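You operate a simulated robot arm through the tools that you are given. There is no shell and no other tool.

You are at the controls of a simulated robot arm. One attempt, no reset.

TASK
Strain the tea into the orange jug and tip the leaves onto the steel plate.
Fine: all on the counter under the window; the tea is only warm (45 C); small pot back on its spot, strainer back on the pot; spill nothing.

It is judged by the outcome, as a careful person would: the job done as asked, and still so three seconds after it is handed in. It fails if anything else is knocked over, pushed out of place, dropped, spilled or broken.

THE ROBOT
A 6-joint arm with a two-finger gripper, fixed in place. Base frame: the origin is at the foot of the arm, x ahead of it, y to its left, z up. Readings come in cm, rad, newtons and seconds.
With the tool pointing down near the work surface it reaches from about 30 to 74 cm from the base axis. Its first joint turns from -2.897 to 2.897 rad. Payload 1.57 kg.
The TCP is the grasp point between the finger pads, 2.1 cm short of the fingertips. In the tool frame z runs along the fingers and y along their closing line. The gripper opens to 7 cm. The gripper's body begins 5 cm behind the TCP.
Orientation is that of the tool frame in the base frame, as a unit quaternion [x, y, z, w]. With the fingers straight down and closing along the base's y, the tool's x points along the base's -x, its y along +y and its z along -z.

THE INTERFACE
- The arm moves only by the tool nudge_tool. Its argument "commands" is a list of rows, each a list of 6 numbers: the shift along the base's x, y, z in units of 20 mm (1.0 is 20 mm), then the turn, a rotation vector about the base's x, y, z in units of 8 degrees (1.0 is 8 degrees). In form: [[x, y, z, wx, wy, wz], ...]. A call has 1 to 20 rows; each row shifts and turns the commanded pose from where the row before left it. "grip" is the finger opening in m, from 0 to 0.07, set as the call begins (left out, the last holds). A call with a number of a shift or a turn outside -1 to 1 is refused whole. Each row takes 0.2 s and may step no farther than 5 cm and 0.15 rad from the row before; otherwise, or with a gripper value out of range, the whole call is refused. Where a pose cannot be reached the arm comes as near as it can. A force on the tool above 50 N (or 10 N above the force at the start of the call, whichever is more), or a blocked arm, ends the call early, and 0.2 s more pass. Each finger halts on what it meets, pressing with about 30 N; the grip force reading is that of the motor and also rises with nothing between the fingers. The clock runs only during rows and for 0.2 s after the last one: add rows that do not move to give the fingers time. It gives the time, the measured TCP pose, the force on the tool (base axes), the opening and the grip force at its end, in the units of the frame above (readings bear some noise), with the torque about the TCP (base axes, N m) and any sound that the robot's microphone picked up, and new pictures: "views" is both (left out), scene, wrist or none.
- Cameras (640 x 400 px; columns grow to the right, rows downward): "scene" is fixed at [40.13, -65.13, 165.27]; the picture's right is [0.98, 0.17, 0.00], its down [0.16, -0.91, -0.38] and it looks along [-0.07, 0.37, -0.92] (base axes); focal length 298 px, centre (320, 200). "wrist" rides on the gripper at [7.9, 0.4, -8.1] in the tool frame; the picture's right is [-0.05, 1.00, 0.00], its down [-0.67, -0.04, -0.74] and it looks along [-0.74, -0.04, 0.67] (tool axes); focal length 256 px, centre (320, 200). There is no depth. A picture from a camera that has moved, and an enlarged one, comes with that camera's place and axes in the base frame and with its lens.
- inspect(camera, box): a new picture of the part [left, top, right, bottom] of that camera's present view, enlarged. The clock stands still meanwhile.
- job_done(): hands the job in; it is judged then, once.

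Nothing tells you positions but the pictures and the camera data. Unless the task says otherwise, let go and move clear before handing in.

The tools are called as a command line: name --pt "numbers of a row" for each row, then --argument value for the rest, lists and objects as JSON in quotes. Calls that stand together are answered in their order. nudge_tool: Moves the arm, as the interface text tells. Its arguments: {"type":"object","properties":{"commands":{"type":"array"},"grip":{"type":"number"},"views":{"type":"string","enum":["both","scene","wrist","none"]}},"required":["commands"]} The other tools are called the same way: inspect (camera, box) takes an enlarged picture of a part of a camera's view; job_done () hands the job in.

At the start:

```text
t: 0.0
ee_pos: [15.05, -37.28, 128.27]
tcp_rot: [0.0, 1.0, -0.001, 0.0]
ft_force: [0.8, 0.1, -0.3]
ft_torque: [-0.02, 0.03, -0.01]
grip_width: 7.0
finger_force: 0.2
```

scene: 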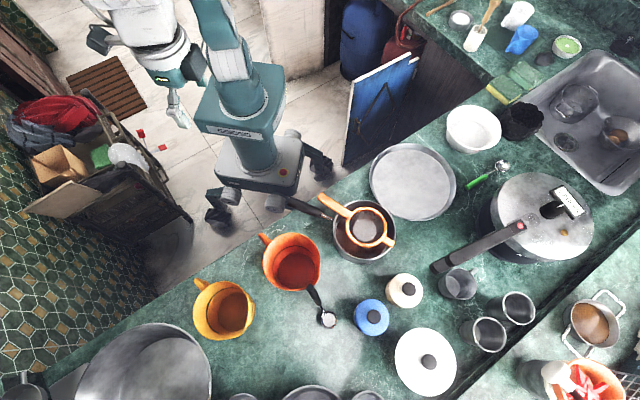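
wrist: 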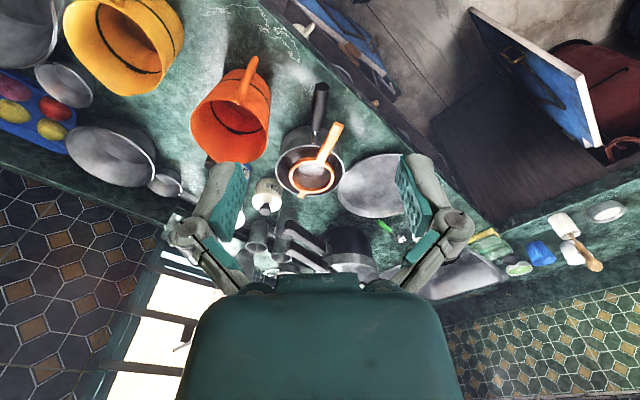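

I see a pot with an orange-handled strainer near the middle of the counter, with an orange jug and a yellow jug to its left and a round steel plate behind it. Before moving, I'll take enlarged pictures to identify each object and estimate its position.

inspect --camera "scene" --box '[240, 130, 480, 280]'

inspect --camera "scene" --box '[160, 200, 400, 350]'

inspect --camera "wrist" --box '[160, 60, 420, 222]'

inspect --camera "scene" --box '[400, 130, 640, 280]'

inspect --camera "scene" --box '[320, 250, 560, 400]'

```text
2.67 times, centred on (360, 205) of scene
camera zoom: at [40.13, -65.13, 165.27], right [0.98, 0.17, 0.0], down [0.16, -0.91, -0.38], along [-0.07, 0.37, -0.92], focal length 796 px, centre (213, 187)
```

zoom: 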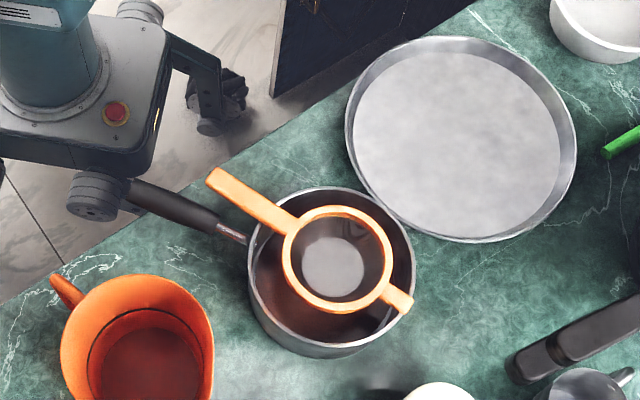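

```text
2.67 times, centred on (280, 275) of scene
camera zoom: at [40.13, -65.13, 165.27], right [0.98, 0.17, 0.0], down [0.16, -0.91, -0.38], along [-0.07, 0.37, -0.92], focal length 796 px, centre (427, 0)
```

zoom: 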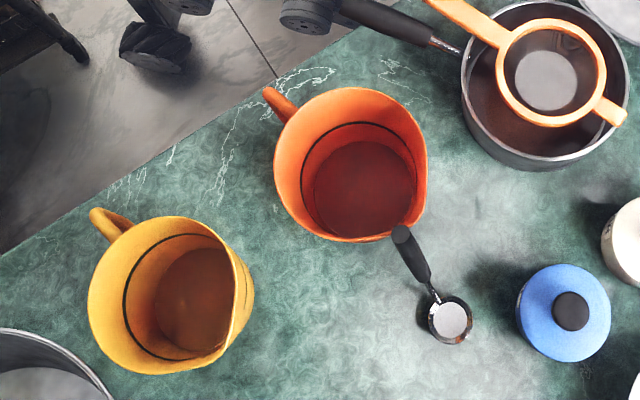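

```text
2.46 times, centred on (290, 141) of wrist
camera zoom: at [7.24, -36.91, 136.69], right [0.05, 1.0, 0.0], down [0.67, -0.04, 0.74], along [0.74, -0.04, -0.67], focal length 630 px, centre (394, 345)
```

zoom: 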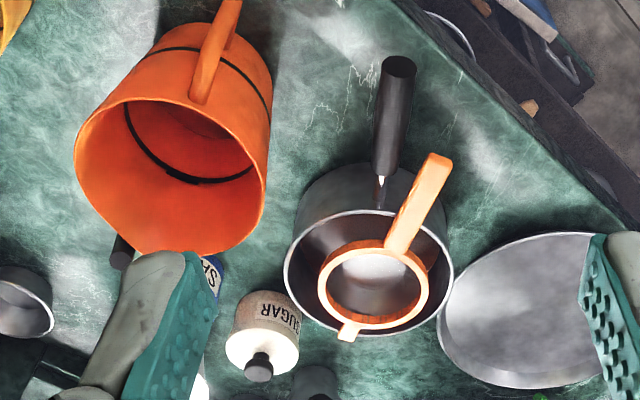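

```text
2.67 times, centred on (520, 205) of scene
camera zoom: at [40.13, -65.13, 165.27], right [0.98, 0.17, 0.0], down [0.16, -0.91, -0.38], along [-0.07, 0.37, -0.92], focal length 796 px, centre (-213, 187)
```

zoom: 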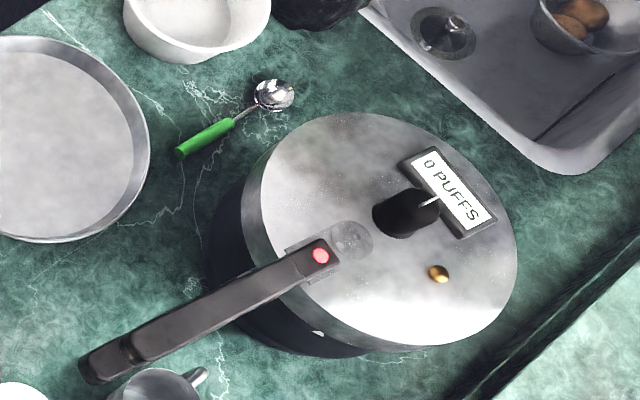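

```text
2.67 times, centred on (440, 325) of scene
camera zoom: at [40.13, -65.13, 165.27], right [0.98, 0.17, 0.0], down [0.16, -0.91, -0.38], along [-0.07, 0.37, -0.92], focal length 796 px, centre (0, -133)
```

zoom: 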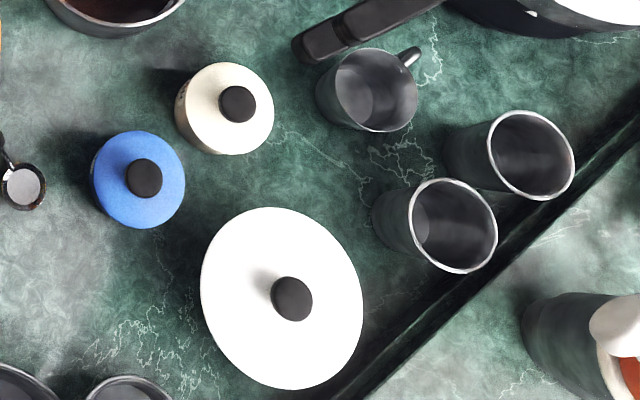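

The pot rim comes out near [47, -41, 91] and the orange jug near [32, -54, ~98], so the counter is roughly 80 cm up. I'll zoom in on the jug interiors, the other dishes and the pot contents before moving.

inspect --camera "wrist" --box '[0, 0, 200, 125]'

inspect --camera "wrist" --box '[180, 40, 300, 115]'

inspect --camera "wrist" --box '[250, 80, 420, 186]'

inspect --camera "scene" --box '[240, 215, 340, 300]'

inspect --camera "scene" --box '[310, 185, 410, 270]'

inspect --camera "scene" --box '[0, 0, 320, 200]'

```text
3.20 times, centred on (100, 62) of wrist
camera zoom: at [7.24, -36.91, 136.69], right [0.05, 1.0, 0.0], down [0.67, -0.04, 0.74], along [0.74, -0.04, -0.67], focal length 819 px, centre (1024, 640)
```

zoom: 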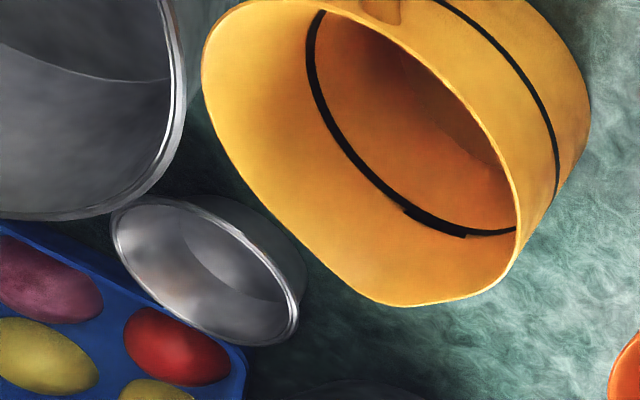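

```text
5.33 times, centred on (240, 78) of wrist
camera zoom: at [7.24, -36.91, 136.69], right [0.05, 1.0, 0.0], down [0.67, -0.04, 0.74], along [0.74, -0.04, -0.67], focal length 1365 px, centre (747, 853)
```

zoom: 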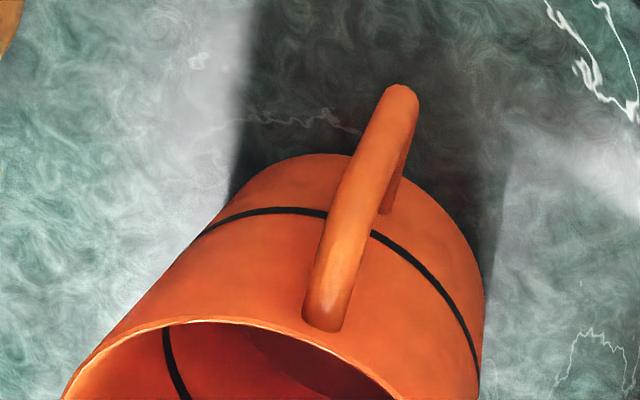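

```text
3.76 times, centred on (335, 133) of wrist
camera zoom: at [7.24, -36.91, 136.69], right [0.05, 1.0, 0.0], down [0.67, -0.04, 0.74], along [0.74, -0.04, -0.67], focal length 964 px, centre (264, 452)
```

zoom: 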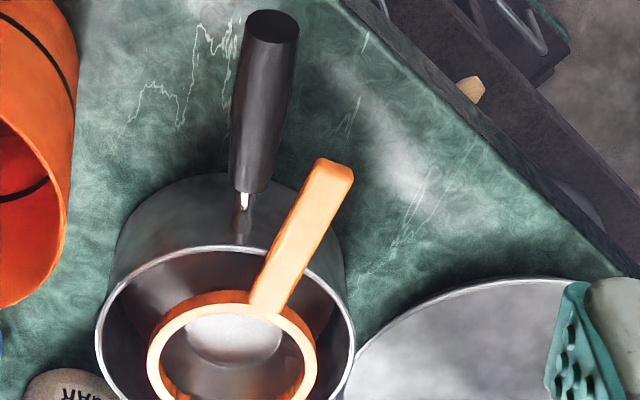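

```text
4.71 times, centred on (290, 258) of scene
camera zoom: at [40.13, -65.13, 165.27], right [0.98, 0.17, 0.0], down [0.16, -0.91, -0.38], along [-0.07, 0.37, -0.92], focal length 1405 px, centre (461, -71)
```

zoom: 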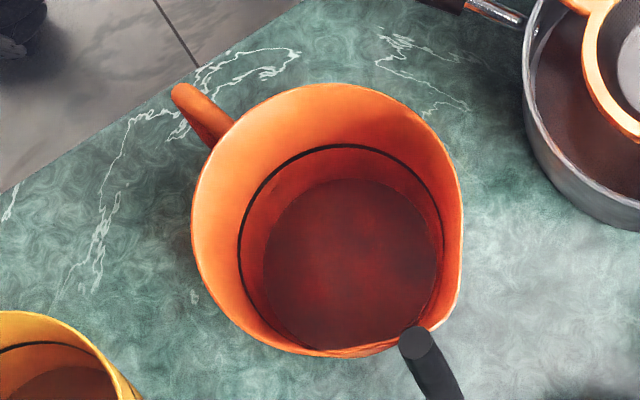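

```text
4.71 times, centred on (360, 228) of scene
camera zoom: at [40.13, -65.13, 165.27], right [0.98, 0.17, 0.0], down [0.16, -0.91, -0.38], along [-0.07, 0.37, -0.92], focal length 1405 px, centre (132, 71)
```

zoom: 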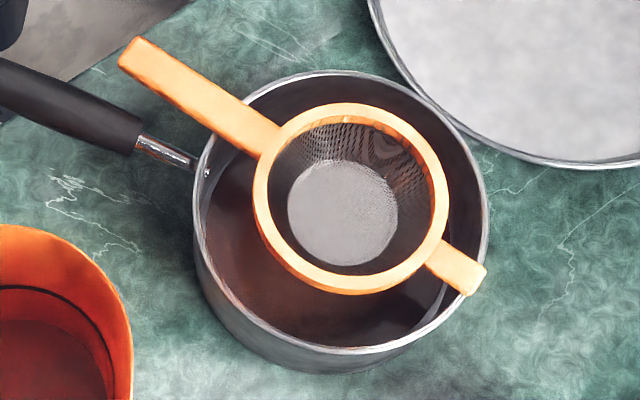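

```text
2.00 times, centred on (160, 100) of scene
camera zoom: at [40.13, -65.13, 165.27], right [0.98, 0.17, 0.0], down [0.16, -0.91, -0.38], along [-0.07, 0.37, -0.92], focal length 597 px, centre (640, 400)
```

zoom: 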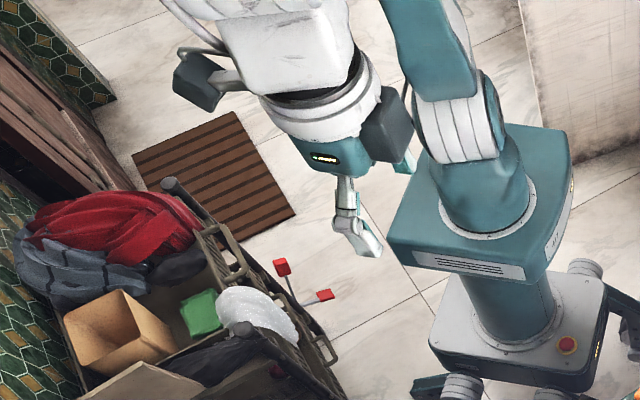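

The pot handle runs from about [27, -37.5, 93] at its tip to [36, -39, 92], so it points roughly along -x. The strainer handle tip is near [34.6, -35, 92.3]. I'll shift sideways at a safe height to get a second view of the jug, pot and counter.

nudge_tool --pt "0 -1 0 0 0 0" --pt "0 -1 0 0 0 0" --pt "0 -1 0 0 0 0" --pt "0 -1 0 0 0 0" --pt "0 -1 0 0 0 0" --pt "0 -1 0 0 0 0" --pt "0 -1 0 0 0 0" --pt "0 -1 0 0 0 0" --pt "0 0 0 0 0 0" --views "both"

```text
t: 2.0
ee_pos: [14.92, -53.12, 128.13]
tcp_rot: [0.0, 1.0, -0.001, 0.0]
ft_force: [-0.5, -0.2, -1.0]
ft_torque: [0.01, 0.0, 0.0]
grip_width: 7.01
finger_force: 0.2
out of reach, approached as far as the arm can: row 8
camera wrist: at [7.02, -52.74, 136.4], right [0.05, 1.0, 0.0], down [0.67, -0.03, 0.75], along [0.74, -0.04, -0.67], focal length 256 px, centre (320, 200)
```

scene: 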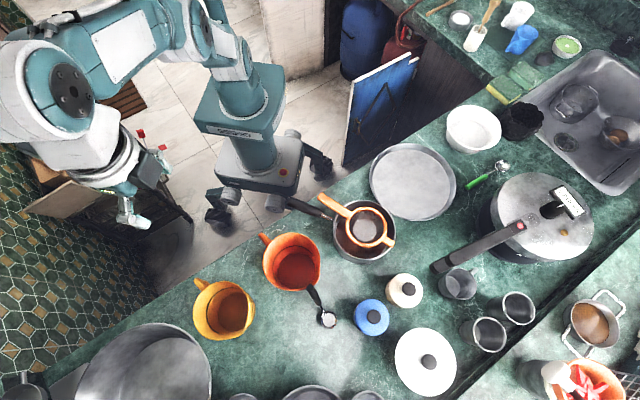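
wrist: 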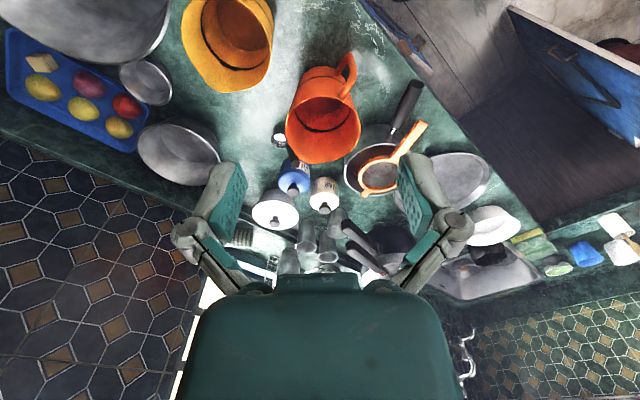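

The pose stopped slightly short because the arm is near its reach limit at this height. I'll zoom into this new view to triangulate the jug, pot and counter.

inspect --camera "wrist" --box '[260, 40, 460, 165]'

inspect --camera "wrist" --box '[330, 70, 530, 195]'

inspect --camera "wrist" --box '[120, 60, 360, 210]'

```text
3.20 times, centred on (360, 102) of wrist
camera zoom: at [7.02, -52.74, 136.4], right [0.05, 1.0, 0.0], down [0.67, -0.03, 0.75], along [0.74, -0.04, -0.67], focal length 819 px, centre (192, 512)
```

zoom: 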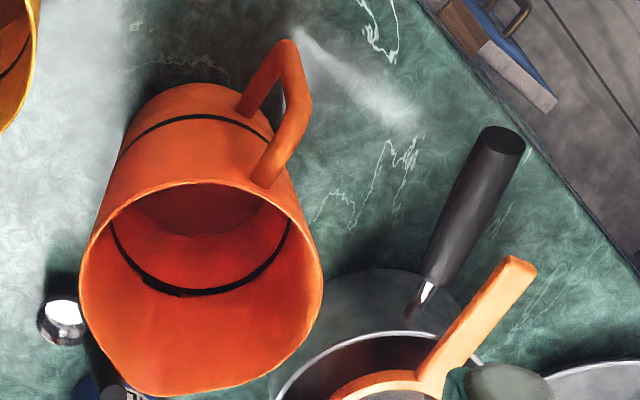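

```text
3.20 times, centred on (430, 132) of wrist
camera zoom: at [7.02, -52.74, 136.4], right [0.05, 1.0, 0.0], down [0.67, -0.03, 0.75], along [0.74, -0.04, -0.67], focal length 819 px, centre (-32, 416)
```

zoom: 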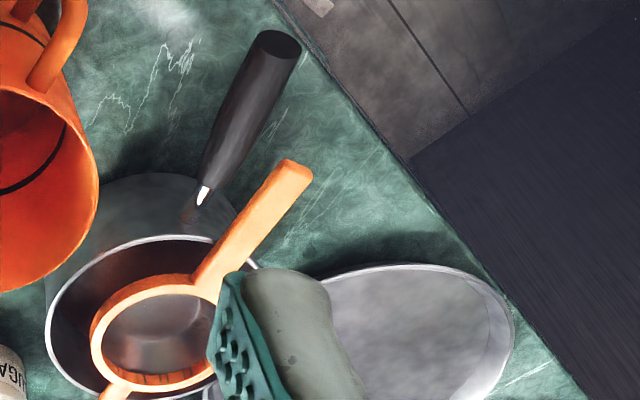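

```text
2.67 times, centred on (240, 135) of wrist
camera zoom: at [7.02, -52.74, 136.4], right [0.05, 1.0, 0.0], down [0.67, -0.03, 0.75], along [0.74, -0.04, -0.67], focal length 683 px, centre (533, 373)
```

zoom: 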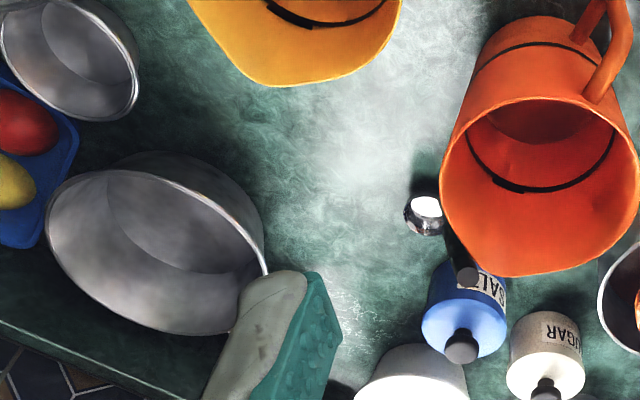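

From the two views I take the jug rim to be centred near [31.4, -53.7, 99] with a diameter of about 12.6 cm, the counter top at about 83, and its near edge along y ≈ x − 63. I plan to grip both handles with the tool horizontal and the fingers closing vertically, so that rolling the wrist does the tipping. I'll back off and test that orientation in free air.

nudge_tool --pt "0 0.8 -0.5 0.577 -0.577 -0.577" --pt "0 0.8 -0.5 0.577 -0.577 -0.577" --pt "0 0.8 -0.5 0.577 -0.577 -0.577" --pt "0 0.8 -0.5 0.577 -0.577 -0.577" --pt "0 0.8 -0.5 0.577 -0.577 -0.577" --pt "0 0.8 -0.5 0.577 -0.577 -0.577" --pt "0 0.8 -0.5 0.577 -0.577 -0.577" --views "both"

```text
t: 3.6
ee_pos: [15.19, -41.97, 121.02]
tcp_rot: [0.272, 0.882, 0.272, 0.272]
ft_force: [0.0, 0.6, 0.4]
ft_torque: [-0.01, -0.01, 0.02]
grip_width: 7.01
finger_force: 0.0
camera wrist: at [4.58, -39.39, 124.55], right [0.37, 0.67, 0.64], down [-0.01, -0.69, 0.72], along [0.93, -0.27, -0.25], focal length 256 px, centre (320, 200)
```

scene: 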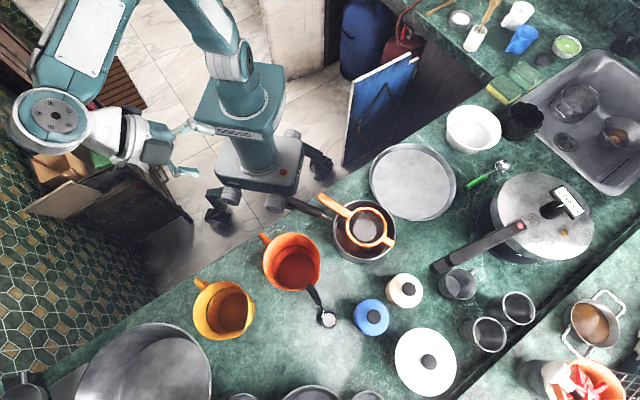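
wrist: 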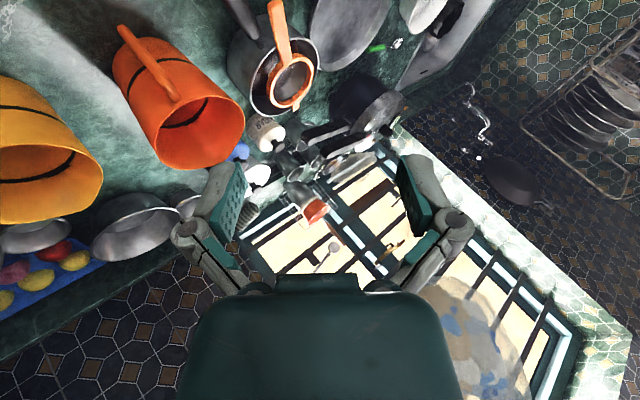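

The orientation change is going well and nothing is near the arm. I'll finish the turn to horizontal.

nudge_tool --pt "0 0.2 -0.5 0.577 -0.577 -0.577" --pt "0 0.2 -0.5 0.577 -0.577 -0.577" --pt "0 0.2 -0.5 0.577 -0.577 -0.577" --pt "0 0.2 -0.5 0.577 -0.577 -0.577" --pt "0 0.2 -0.5 0.577 -0.577 -0.577" --pt "0 0.2 -0.5 0.577 -0.577 -0.577" --pt "0 0.2 0 0.577 -0.577 -0.577" --pt "0 0.2 0 0.577 -0.577 -0.577" --views "both"

```text
t: 5.4
ee_pos: [14.99, -38.54, 115.11]
tcp_rot: [0.5, 0.499, 0.501, 0.501]
ft_force: [0.2, 0.6, 0.8]
ft_torque: [-0.01, 0.0, 0.0]
grip_width: 7.01
finger_force: 0.1
camera wrist: at [6.93, -30.71, 115.79], right [0.0, -0.06, 1.0], down [-0.75, -0.66, -0.04], along [0.67, -0.75, -0.04], focal length 256 px, centre (320, 200)
```

scene: 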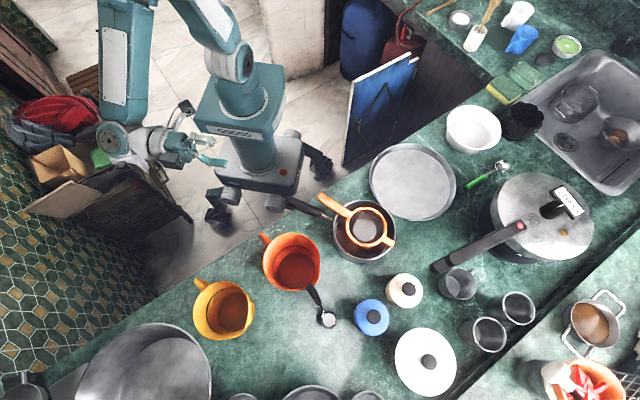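
wrist: 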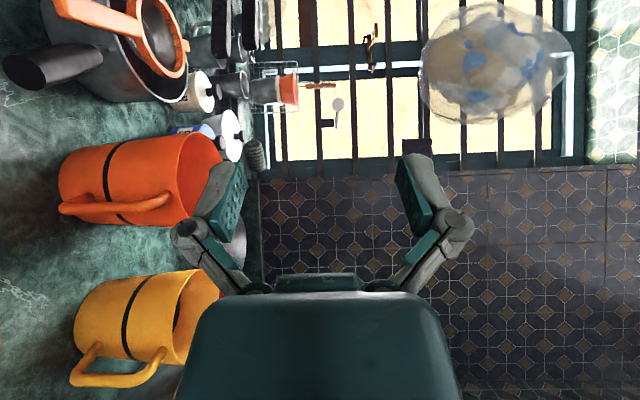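

The tool is now horizontal and this side view is useful for heights, since picture right is world up. I'll zoom in on the pot, strainer and jugs.

inspect --camera "wrist" --box '[0, 0, 240, 150]'

inspect --camera "wrist" --box '[20, 110, 260, 260]'

inspect --camera "wrist" --box '[40, 250, 280, 400]'

```text
2.67 times, centred on (120, 75) of wrist
camera zoom: at [6.93, -30.71, 115.79], right [0.0, -0.06, 1.0], down [-0.75, -0.66, -0.04], along [0.67, -0.75, -0.04], focal length 683 px, centre (853, 533)
```

zoom: 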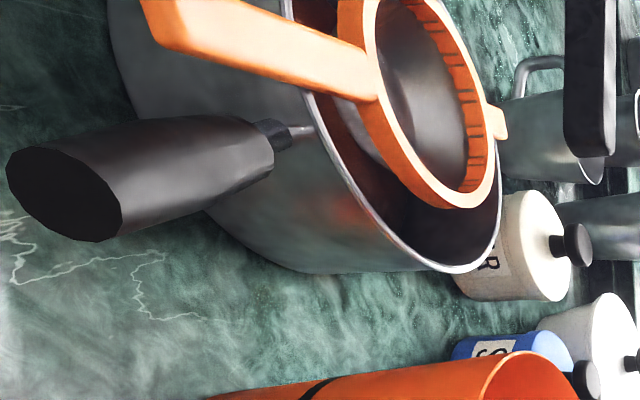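

```text
2.67 times, centred on (140, 185) of wrist
camera zoom: at [6.93, -30.71, 115.79], right [0.0, -0.06, 1.0], down [-0.75, -0.66, -0.04], along [0.67, -0.75, -0.04], focal length 683 px, centre (800, 240)
```

zoom: 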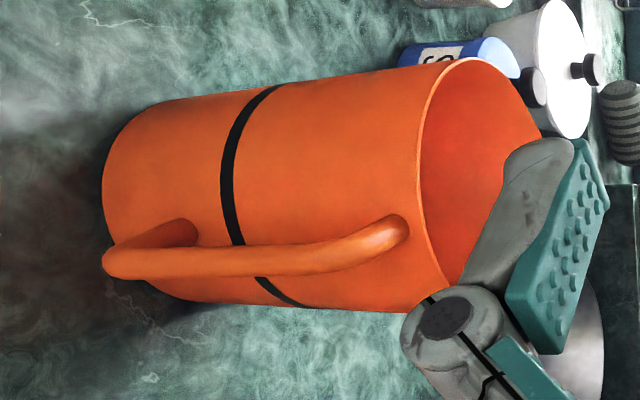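

```text
2.67 times, centred on (160, 325) of wrist
camera zoom: at [6.93, -30.71, 115.79], right [0.0, -0.06, 1.0], down [-0.75, -0.66, -0.04], along [0.67, -0.75, -0.04], focal length 683 px, centre (747, -133)
```

zoom: 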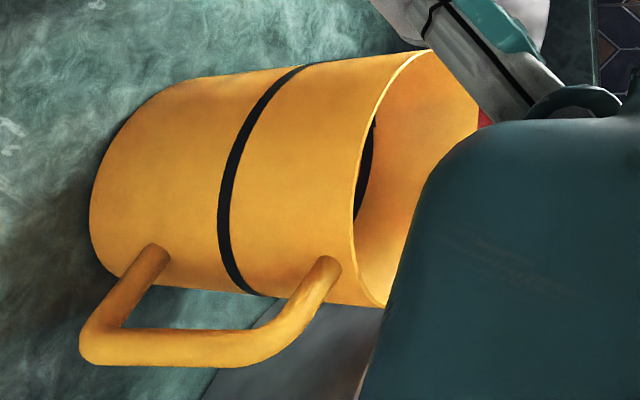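

Both jugs' handles sit below their rims, and the pot and strainer heights agree with my estimates, with the strainer handle at about z 92.4. Next I'll yaw to line up with the strainer handle (about -24°) and move to a standoff behind and above its tip.

nudge_tool --pt "0.6 0.4 -0.6 0 0 -0.99" --pt "0.6 0.4 -0.6 0 0 -0.99" --pt "0.6 0.4 -0.6 0 0 -0.99" --pt "0.8 0.4 -0.9 0 0 0" --pt "0.8 0.4 -0.9 0 0 0" --pt "0.8 0.4 -0.9 0 0 0" --pt "0.8 0.3 -0.9 0 0 0" --pt "0.8 0.3 -0.9 0 0 0" --pt "0 0 0 0 0 0" --views "both"

```text
t: 7.4
ee_pos: [27.33, -34.52, 102.91]
tcp_rot: [0.592, 0.386, 0.386, 0.593]
ft_force: [-0.4, 0.5, -0.1]
ft_torque: [0.0, 0.0, -0.01]
grip_width: 7.0
finger_force: 0.2
out of reach, approached as far as the arm can: row 6, 7
camera wrist: at [23.04, -24.09, 103.5], right [-0.02, -0.05, 1.0], down [-0.95, -0.31, -0.04], along [0.31, -0.95, -0.04], focal length 256 px, centre (320, 200)
```

scene: 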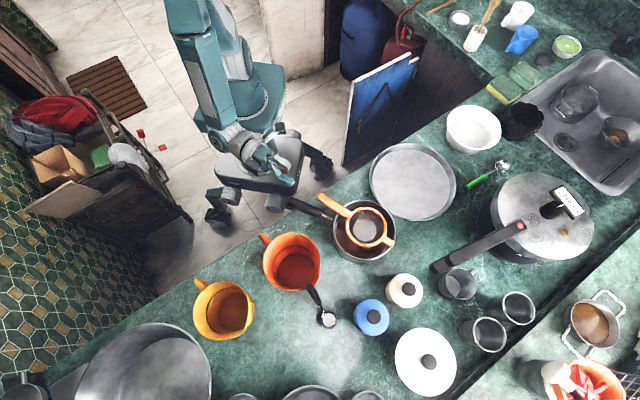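
wrist: 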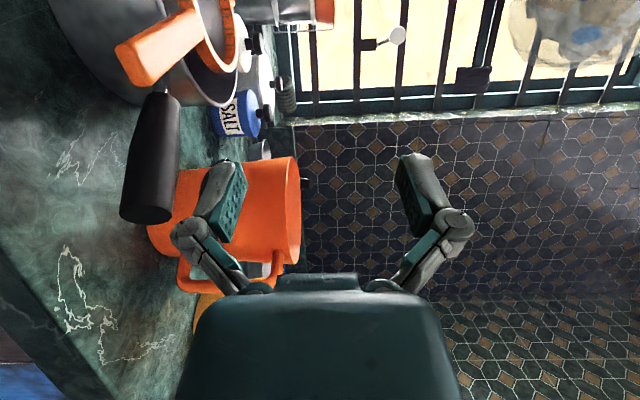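

The arm ran into its inner reach limit here, so I'll use a smaller yaw for the real approach. First I'll zoom in on this close view to refine the handle positions.

inspect --camera "wrist" --box '[40, 0, 280, 150]'

inspect --camera "wrist" --box '[80, 80, 320, 230]'

```text
2.67 times, centred on (160, 75) of wrist
camera zoom: at [23.04, -24.09, 103.5], right [-0.02, -0.05, 1.0], down [-0.95, -0.31, -0.04], along [0.31, -0.95, -0.04], focal length 683 px, centre (747, 533)
```

zoom: 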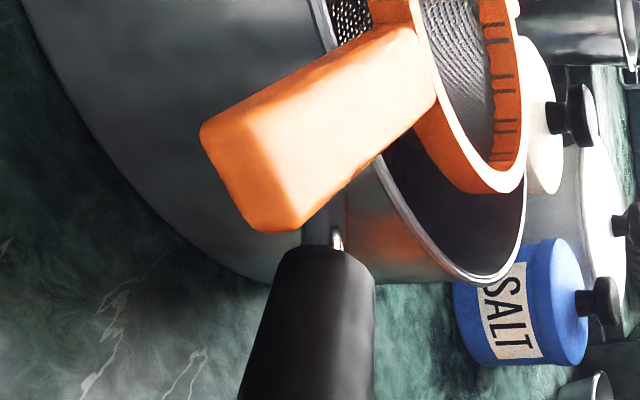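

```text
2.67 times, centred on (200, 155) of wrist
camera zoom: at [23.04, -24.09, 103.5], right [-0.02, -0.05, 1.0], down [-0.95, -0.31, -0.04], along [0.31, -0.95, -0.04], focal length 683 px, centre (640, 320)
```

zoom: 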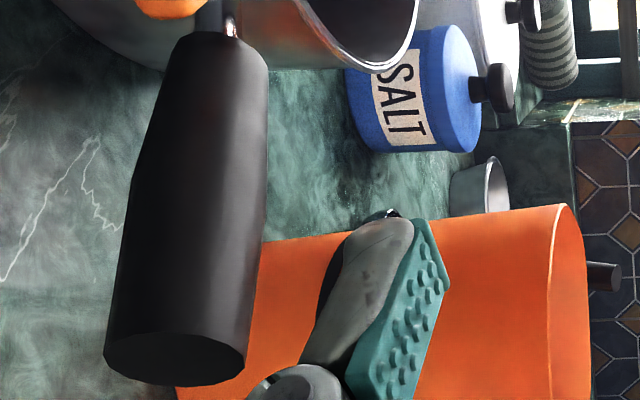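

The strainer handle is a flat bar about 2 cm wide and 0.8 cm thick, with its tip near [34.5, -35.2, 93]. The pot handle is about 2.9 cm thick. I'll set the yaw to -17°, which keeps clear of the pot handle, then lower partway with the fingers narrowed and check.

nudge_tool --pt "0.5 0.1 -0.5 0 0 0.43" --pt "0.6 0.2 -0.5 0 0 0.43" --pt "0 0 -0.8 0 0 0" --pt "0 0 -0.8 0 0 0" --pt "0 0 0 0 0 0" --grip 0.045 --views "both"

```text
t: 8.6
ee_pos: [29.13, -33.75, 97.59]
tcp_rot: [0.569, 0.421, 0.421, 0.568]
ft_force: [0.1, 0.5, 0.2]
ft_torque: [-0.02, -0.01, 0.03]
grip_width: 4.52
finger_force: 0.1
camera wrist: at [23.72, -23.84, 98.26], right [-0.02, -0.05, 1.0], down [-0.91, -0.42, -0.04], along [0.42, -0.91, -0.04], focal length 256 px, centre (320, 200)
```

scene: 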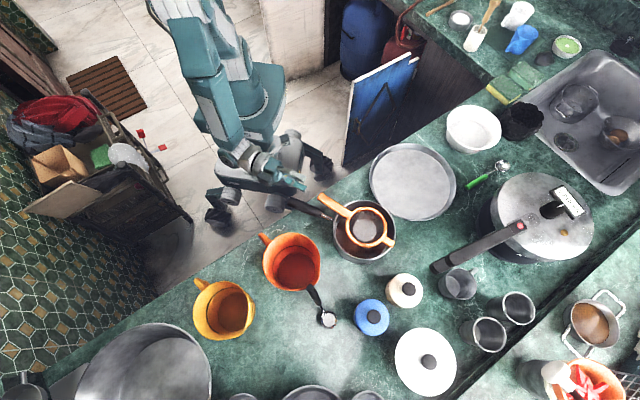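
wrist: 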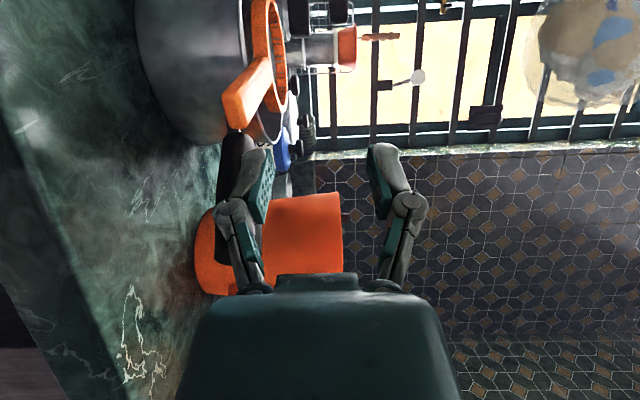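

inspect --camera "wrist" --box '[180, 0, 340, 100]'

inspect --camera "wrist" --box '[180, 60, 340, 160]'

inspect --camera "scene" --box '[230, 130, 390, 230]'

```text
4.00 times, centred on (260, 50) of wrist
camera zoom: at [23.72, -23.84, 98.26], right [-0.02, -0.05, 1.0], down [-0.91, -0.42, -0.04], along [0.42, -0.91, -0.04], focal length 1024 px, centre (560, 800)
```

zoom: 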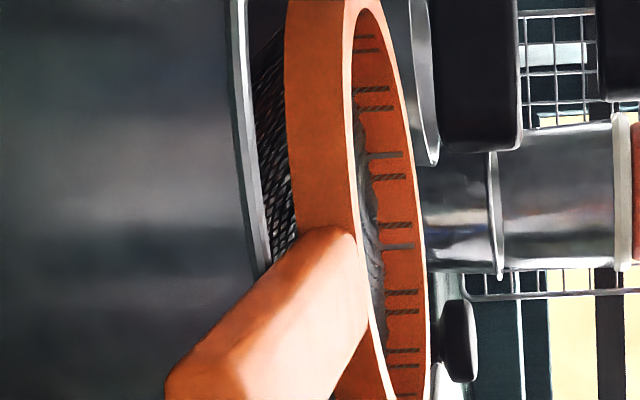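

```text
4.00 times, centred on (260, 110) of wrist
camera zoom: at [23.72, -23.84, 98.26], right [-0.02, -0.05, 1.0], down [-0.91, -0.42, -0.04], along [0.42, -0.91, -0.04], focal length 1024 px, centre (560, 560)
```

zoom: 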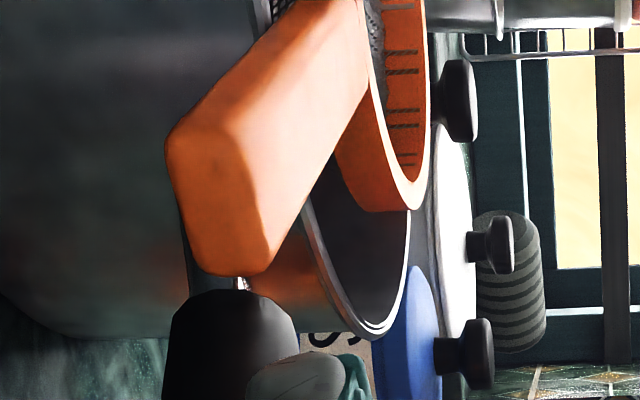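

```text
4.00 times, centred on (310, 180) of scene
camera zoom: at [40.13, -65.13, 165.27], right [0.98, 0.17, 0.0], down [0.16, -0.91, -0.38], along [-0.07, 0.37, -0.92], focal length 1194 px, centre (360, 280)
```

zoom: 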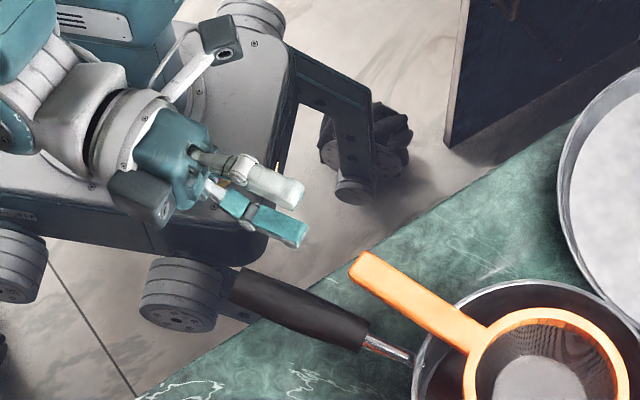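

The zoom shows a dark housing on the gripper's right side that would foul the pot handle if I came in horizontally. I'll lift, swing the tool to point straight down in line with the strainer handle, and pick the strainer up from above.

nudge_tool --pt "-0.2 0 1 0 0 0" --pt "-0.2 0 1 -0.3837 0.7208 0.5774" --pt "0 0 1 -0.3837 0.7208 0.5774" --pt "0 0 1 -0.3837 0.7208 0.5774" --pt "0.3 -0.1 0 -0.3837 0.7208 0.5774" --pt "0.3 -0.1 0 -0.3837 0.7208 0.5774" --pt "0.3 -0.1 0 -0.3837 0.7208 0.5774" --pt "0.3 -0.1 0 -0.3837 0.7208 0.5774" --pt "0.3 -0.1 0 -0.3837 0.7208 0.5774" --pt "0.3 -0.1 0 -0.3837 0.7208 0.5774" --pt "0.3 -0.1 0 -0.3837 0.7208 0.5774" --pt "0.3 -0.1 0 -0.3837 0.7208 0.5774" --pt "0.3 -0.1 0 -0.3837 0.7208 0.5774" --pt "0.3 -0.1 0 -0.3837 0.7208 0.5774" --pt "0.3 -0.1 0 -0.3837 0.7208 0.5774" --pt "0.3 -0.1 0 -0.3837 0.7208 0.5774" --pt "0 0 0 0 0 -0.85" --pt "0 0 0 0 0 0" --views "both"

```text
t: 12.4
ee_pos: [35.57, -36.05, 105.39]
tcp_rot: [0.206, 0.978, -0.001, -0.002]
ft_force: [0.0, -0.5, -1.5]
ft_torque: [0.01, 0.01, 0.0]
grip_width: 4.5
finger_force: 0.2
camera wrist: at [28.59, -32.58, 113.86], right [0.45, 0.89, 0.0], down [0.6, -0.3, 0.74], along [0.66, -0.34, -0.67], focal length 256 px, centre (320, 200)
```

scene: 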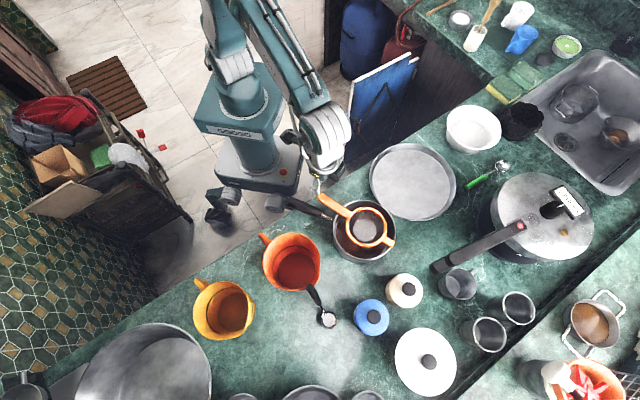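
wrist: 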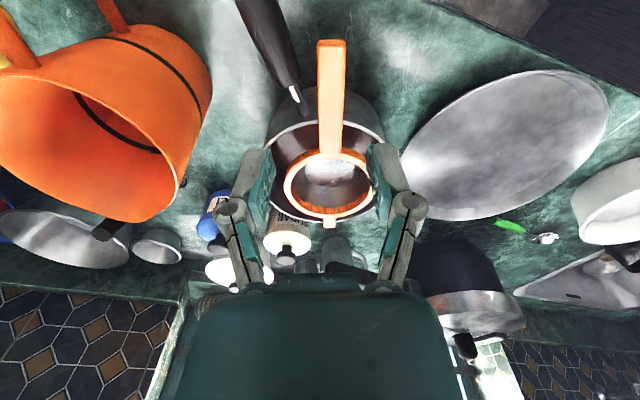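

The tool now points straight down above the strainer handle. I'll zoom in to line the fingers up with the handle bar.

inspect --camera "wrist" --box '[240, 20, 420, 132]'

inspect --camera "wrist" --box '[240, 130, 420, 242]'

inspect --camera "wrist" --box '[0, 20, 240, 170]'

```text
3.56 times, centred on (330, 76) of wrist
camera zoom: at [28.59, -32.58, 113.86], right [0.45, 0.89, 0.0], down [0.6, -0.3, 0.74], along [0.66, -0.34, -0.67], focal length 910 px, centre (284, 641)
```

zoom: 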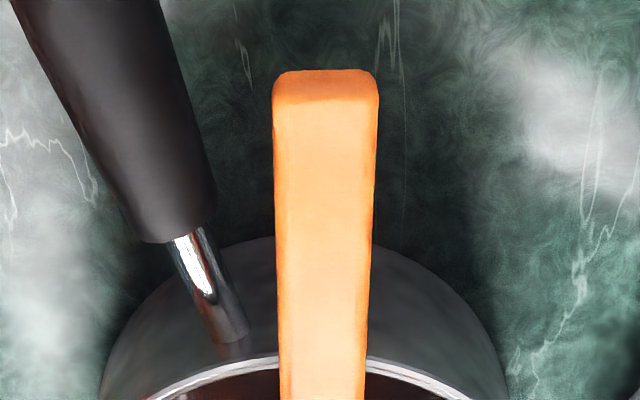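

```text
3.56 times, centred on (330, 186) of wrist
camera zoom: at [28.59, -32.58, 113.86], right [0.45, 0.89, 0.0], down [0.6, -0.3, 0.74], along [0.66, -0.34, -0.67], focal length 910 px, centre (284, 250)
```

zoom: 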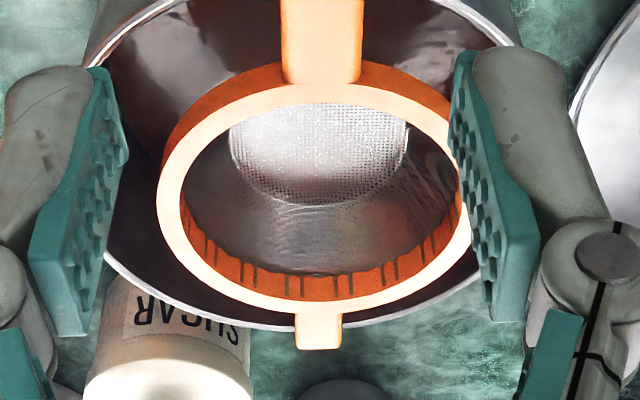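

```text
2.67 times, centred on (120, 95) of wrist
camera zoom: at [28.59, -32.58, 113.86], right [0.45, 0.89, 0.0], down [0.6, -0.3, 0.74], along [0.66, -0.34, -0.67], focal length 683 px, centre (853, 480)
```

zoom: 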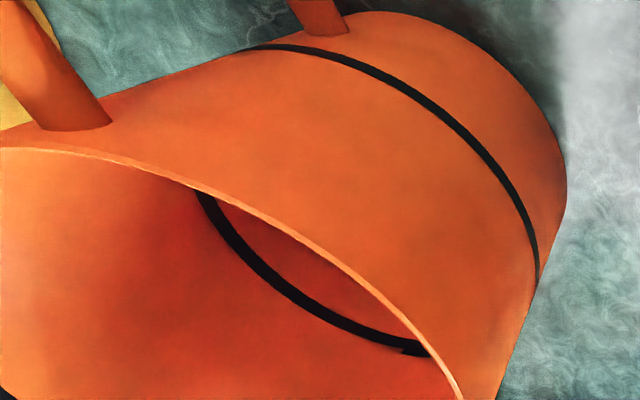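

The bar is about 2.05 cm wide, and there is roughly 1.5 cm of free space between it and the pot handle. I'll align above the bar's end with a 2.7 cm opening, stop just above it and check the gaps.

nudge_tool --pt "-0.065 0.48 0 0 0 -0.23" --pt "0 0 -0.8 0 0 0" --pt "0 0 -0.8 0 0 0" --pt "0 0 -0.8 0 0 0" --pt "0 0 -0.8 0 0 0" --pt "0 0 -0.6 0 0 0" --pt "0 0 -0.2 0 0 0" --pt "0 0 0 0 0 0" --grip 0.027 --views "both"

```text
t: 14.2
ee_pos: [35.47, -35.06, 97.59]
tcp_rot: [0.222, 0.975, 0.001, -0.002]
ft_force: [0.3, 0.2, -0.1]
ft_torque: [0.03, 0.01, 0.01]
grip_width: 2.69
finger_force: 0.2
camera wrist: at [28.54, -31.37, 105.89], right [0.48, 0.88, 0.0], down [0.59, -0.32, 0.74], along [0.65, -0.36, -0.67], focal length 256 px, centre (320, 200)
```

scene: 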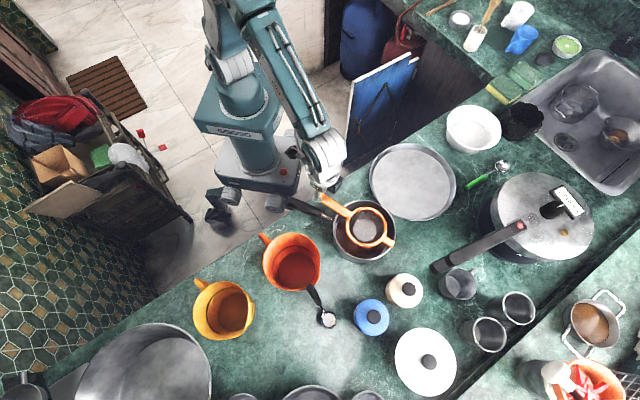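
wrist: 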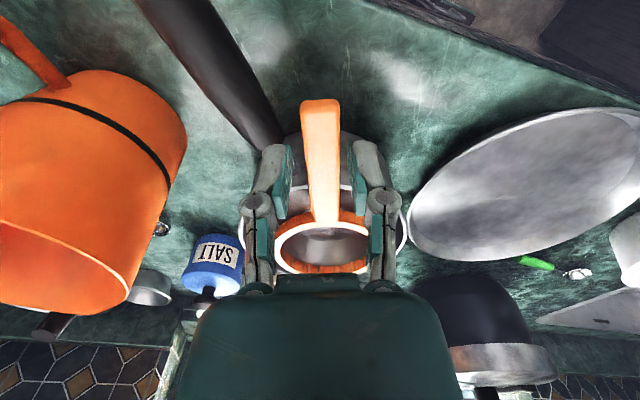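

inspect --camera "wrist" --box '[220, 80, 420, 205]'

inspect --camera "scene" --box '[290, 150, 400, 220]'

```text
3.20 times, centred on (320, 142) of wrist
camera zoom: at [28.54, -31.37, 105.89], right [0.48, 0.88, 0.0], down [0.59, -0.32, 0.74], along [0.65, -0.36, -0.67], focal length 819 px, centre (320, 384)
```

zoom: 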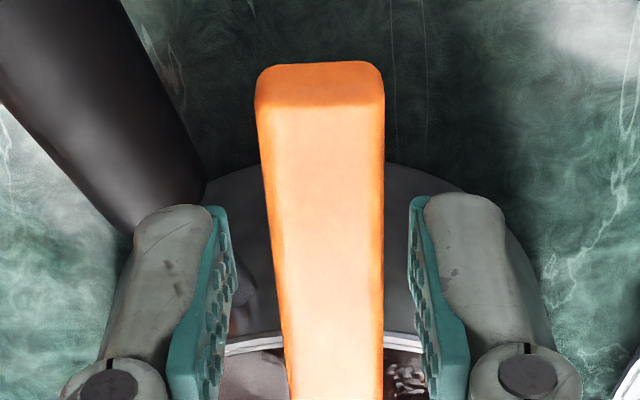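

```text
5.71 times, centred on (345, 185) of scene
camera zoom: at [40.13, -65.13, 165.27], right [0.98, 0.17, 0.0], down [0.16, -0.91, -0.38], along [-0.07, 0.37, -0.92], focal length 1706 px, centre (177, 286)
```

zoom: 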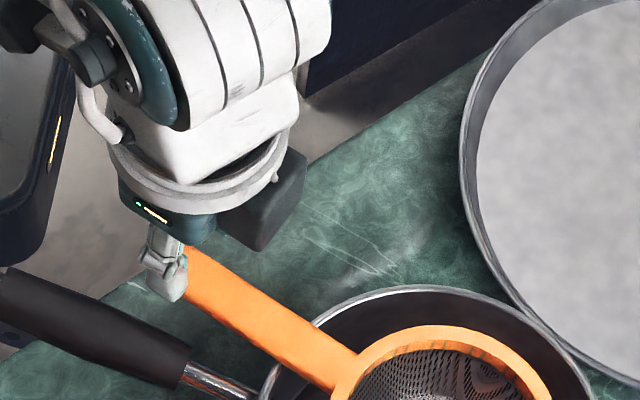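

The lateral alignment is good, but the slot beside the pot handle is too tight for a 1 cm finger and I could nudge the pot. A horizontal grip at yaw -32° keeps the housing behind the pot handle's tip, so I'll lift away and turn into that pose.

nudge_tool --pt "0 0 1 0 0 0" --pt "0 0 1 0 0 0" --pt "-0.1 0.05 1 0.2705 -0.7704 -0.5774" --pt "-0.1 0.05 0.5 0.2705 -0.7704 -0.5774" --pt "-0.1 0.05 0 0.2705 -0.7704 -0.5774" --pt "-0.1 0.05 0 0.2705 -0.7704 -0.5774" --pt "-0.1 0.05 0 0.2705 -0.7704 -0.5774" --pt "-0.1 0.05 0 0.2705 -0.7704 -0.5774" --pt "-0.1 0.05 0 0.2705 -0.7704 -0.5774" --pt "-0.1 0.05 0 0.2705 -0.7704 -0.5774" --pt "-0.1 0.05 0 0.2705 -0.7704 -0.5774" --pt "-0.1 0.05 0 0.2705 -0.7704 -0.5774" --pt "-0.1 0.05 0 0.2705 -0.7704 -0.5774" --pt "-0.1 0.05 0 0.2705 -0.7704 -0.5774" --pt "-0.1 0.05 0 0.2705 -0.7704 -0.5774" --pt "-0.1 0.05 0 0.2705 -0.7704 -0.5774" --pt "-0.1 0.05 0 0.2705 -0.7704 -0.5774" --pt "0 0 0 0 0 -0.79" --pt "0 0 0 0 0 0" --grip 0.045 --views "both"

```text
t: 18.2
ee_pos: [32.63, -33.71, 104.7]
tcp_rot: [0.618, 0.344, 0.343, 0.617]
ft_force: [-0.1, -0.6, -0.2]
ft_torque: [0.0, 0.0, -0.01]
grip_width: 4.49
finger_force: 0.1
camera wrist: at [29.95, -22.84, 105.25], right [-0.03, -0.05, 1.0], down [-0.98, -0.17, -0.03], along [0.17, -0.98, -0.04], focal length 256 px, centre (320, 200)
```

scene: 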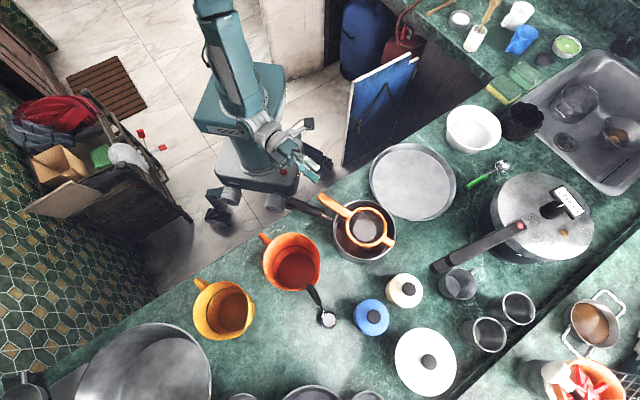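
wrist: 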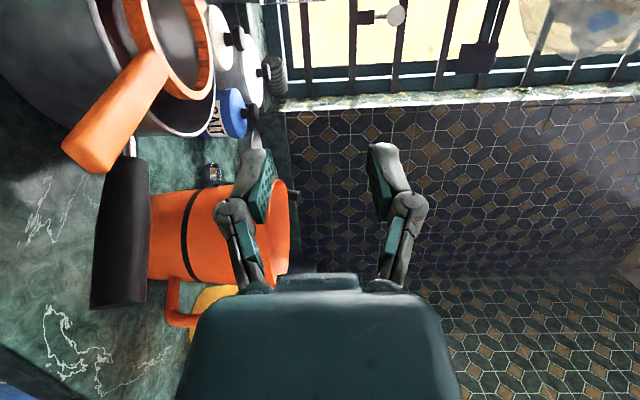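

The arm reached the yaw -32° horizontal pose. I'll back up slightly so the fingertips clear the bar's end, then lower toward handle height.

nudge_tool --pt "-0.33 0.28 0 0 0 0" --pt "0 0 -0.8 0 0 0" --pt "0 0 -0.8 0 0 0" --pt "0 0 -0.8 0 0 0" --pt "0 0 -0.8 0 0 0" --pt "0 0 -0.8 0 0 0" --pt "0 0 -0.5 0 0 0" --pt "0 0 0 0 0 0" --views "both"

```text
t: 20.0
ee_pos: [32.32, -34.35, 95.78]
tcp_rot: [0.618, 0.344, 0.343, 0.618]
ft_force: [-0.9, 1.1, 1.0]
ft_torque: [-0.01, 0.0, 0.0]
grip_width: 4.51
finger_force: 0.0
out of reach, approached as far as the arm can: row 1, 4
camera wrist: at [29.67, -23.46, 96.36], right [-0.03, -0.05, 1.0], down [-0.98, -0.17, -0.03], along [0.17, -0.98, -0.04], focal length 256 px, centre (320, 200)
```

scene: 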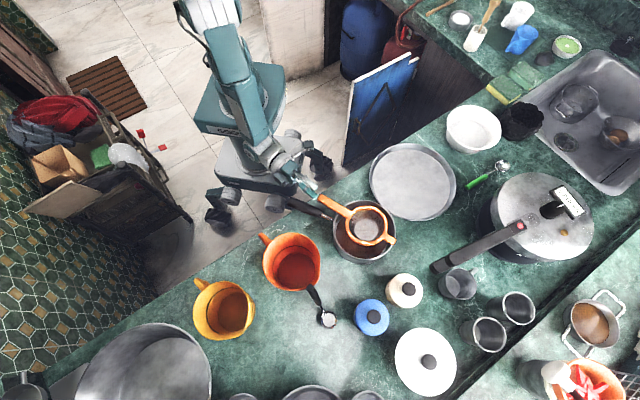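
wrist: 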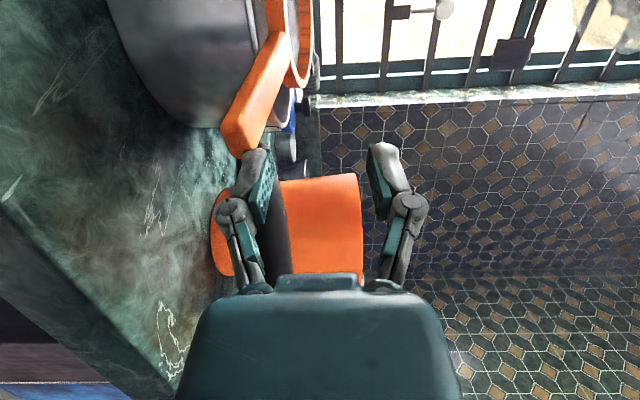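

The arm can't hold this yaw any closer to its base, and the lower finger is now close to the bar's end. I'll look closely before adjusting.

inspect --camera "scene" --box '[250, 130, 370, 210]'

inspect --camera "wrist" --box '[180, 60, 420, 210]'

```text
5.00 times, centred on (310, 170) of scene
camera zoom: at [40.13, -65.13, 165.27], right [0.98, 0.17, 0.0], down [0.16, -0.91, -0.38], along [-0.07, 0.37, -0.92], focal length 1493 px, centre (370, 350)
```

zoom: 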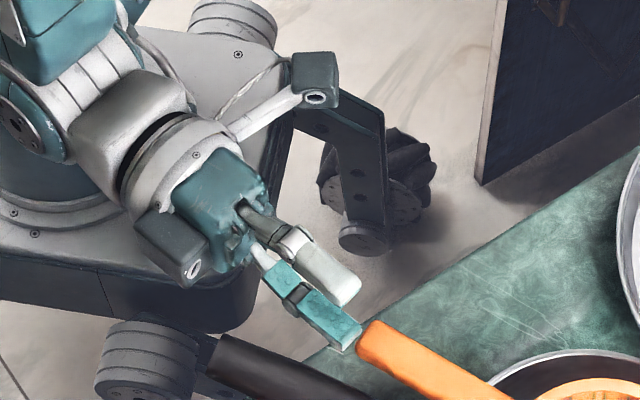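

```text
2.67 times, centred on (300, 135) of wrist
camera zoom: at [29.67, -23.46, 96.36], right [-0.03, -0.05, 1.0], down [-0.98, -0.17, -0.03], along [0.17, -0.98, -0.04], focal length 683 px, centre (373, 373)
```

zoom: 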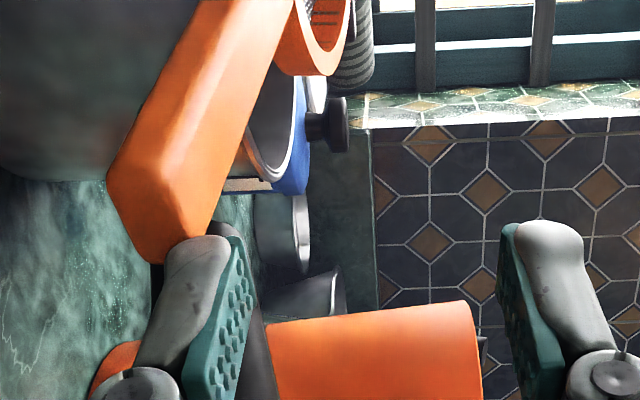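

Coming in horizontally is blocked by the housing and the reach limit. A better spot is from above, about 4 cm in from the bar's tip: the thick part of the pot handle has ended there and only its thin neck lies below. I'll lift and turn the tool down again over that spot.

nudge_tool --pt "0 0 1 0 0 0" --pt "0 0 1 0 0 0" --pt "0 0 1 -0.1864 0.795 0.5774" --pt "0 0 1 -0.1864 0.795 0.5774" --pt "0.2 -0.08 0.5 -0.1864 0.795 0.5774" --pt "0.2 -0.08 0 -0.1864 0.795 0.5774" --pt "0.2 -0.08 0 -0.1864 0.795 0.5774" --pt "0.25 -0.08 0 -0.1864 0.795 0.5774" --pt "0.25 -0.08 0 -0.1864 0.795 0.5774" --pt "0.25 -0.08 0 -0.1864 0.795 0.5774" --pt "0.25 -0.08 0 -0.1864 0.795 0.5774" --pt "0.25 -0.08 0 -0.1864 0.795 0.5774" --pt "0.25 -0.08 0 -0.1864 0.795 0.5774" --pt "0.25 -0.08 0 -0.1864 0.795 0.5774" --pt "0.25 -0.08 0 -0.1864 0.795 0.5774" --pt "0.25 -0.08 0 -0.1864 0.795 0.5774" --pt "0.25 -0.08 0 -0.1864 0.795 0.5774" --pt "0 0 0 0 0 0.8" --pt "0 0 0 0 0 0" --grip 0.028 --views "both"

```text
t: 24.0
ee_pos: [38.66, -36.31, 104.79]
tcp_rot: [0.219, 0.976, 0.0, 0.0]
ft_force: [0.3, -0.4, 1.0]
ft_torque: [0.02, 0.0, 0.01]
grip_width: 2.81
finger_force: 0.0
camera wrist: at [31.8, -32.59, 113.09], right [0.47, 0.88, 0.0], down [0.59, -0.32, 0.74], along [0.65, -0.35, -0.67], focal length 256 px, centre (320, 200)
```

scene: 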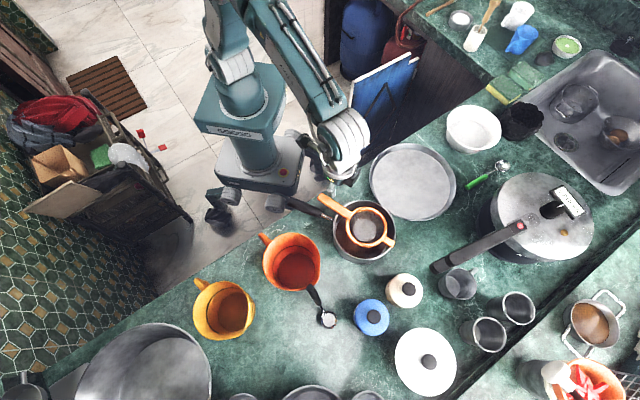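
wrist: 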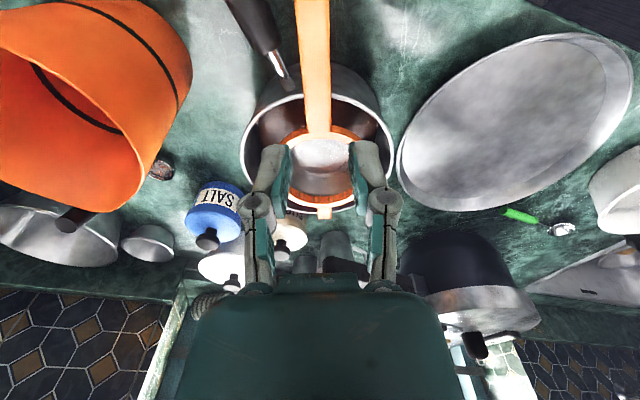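

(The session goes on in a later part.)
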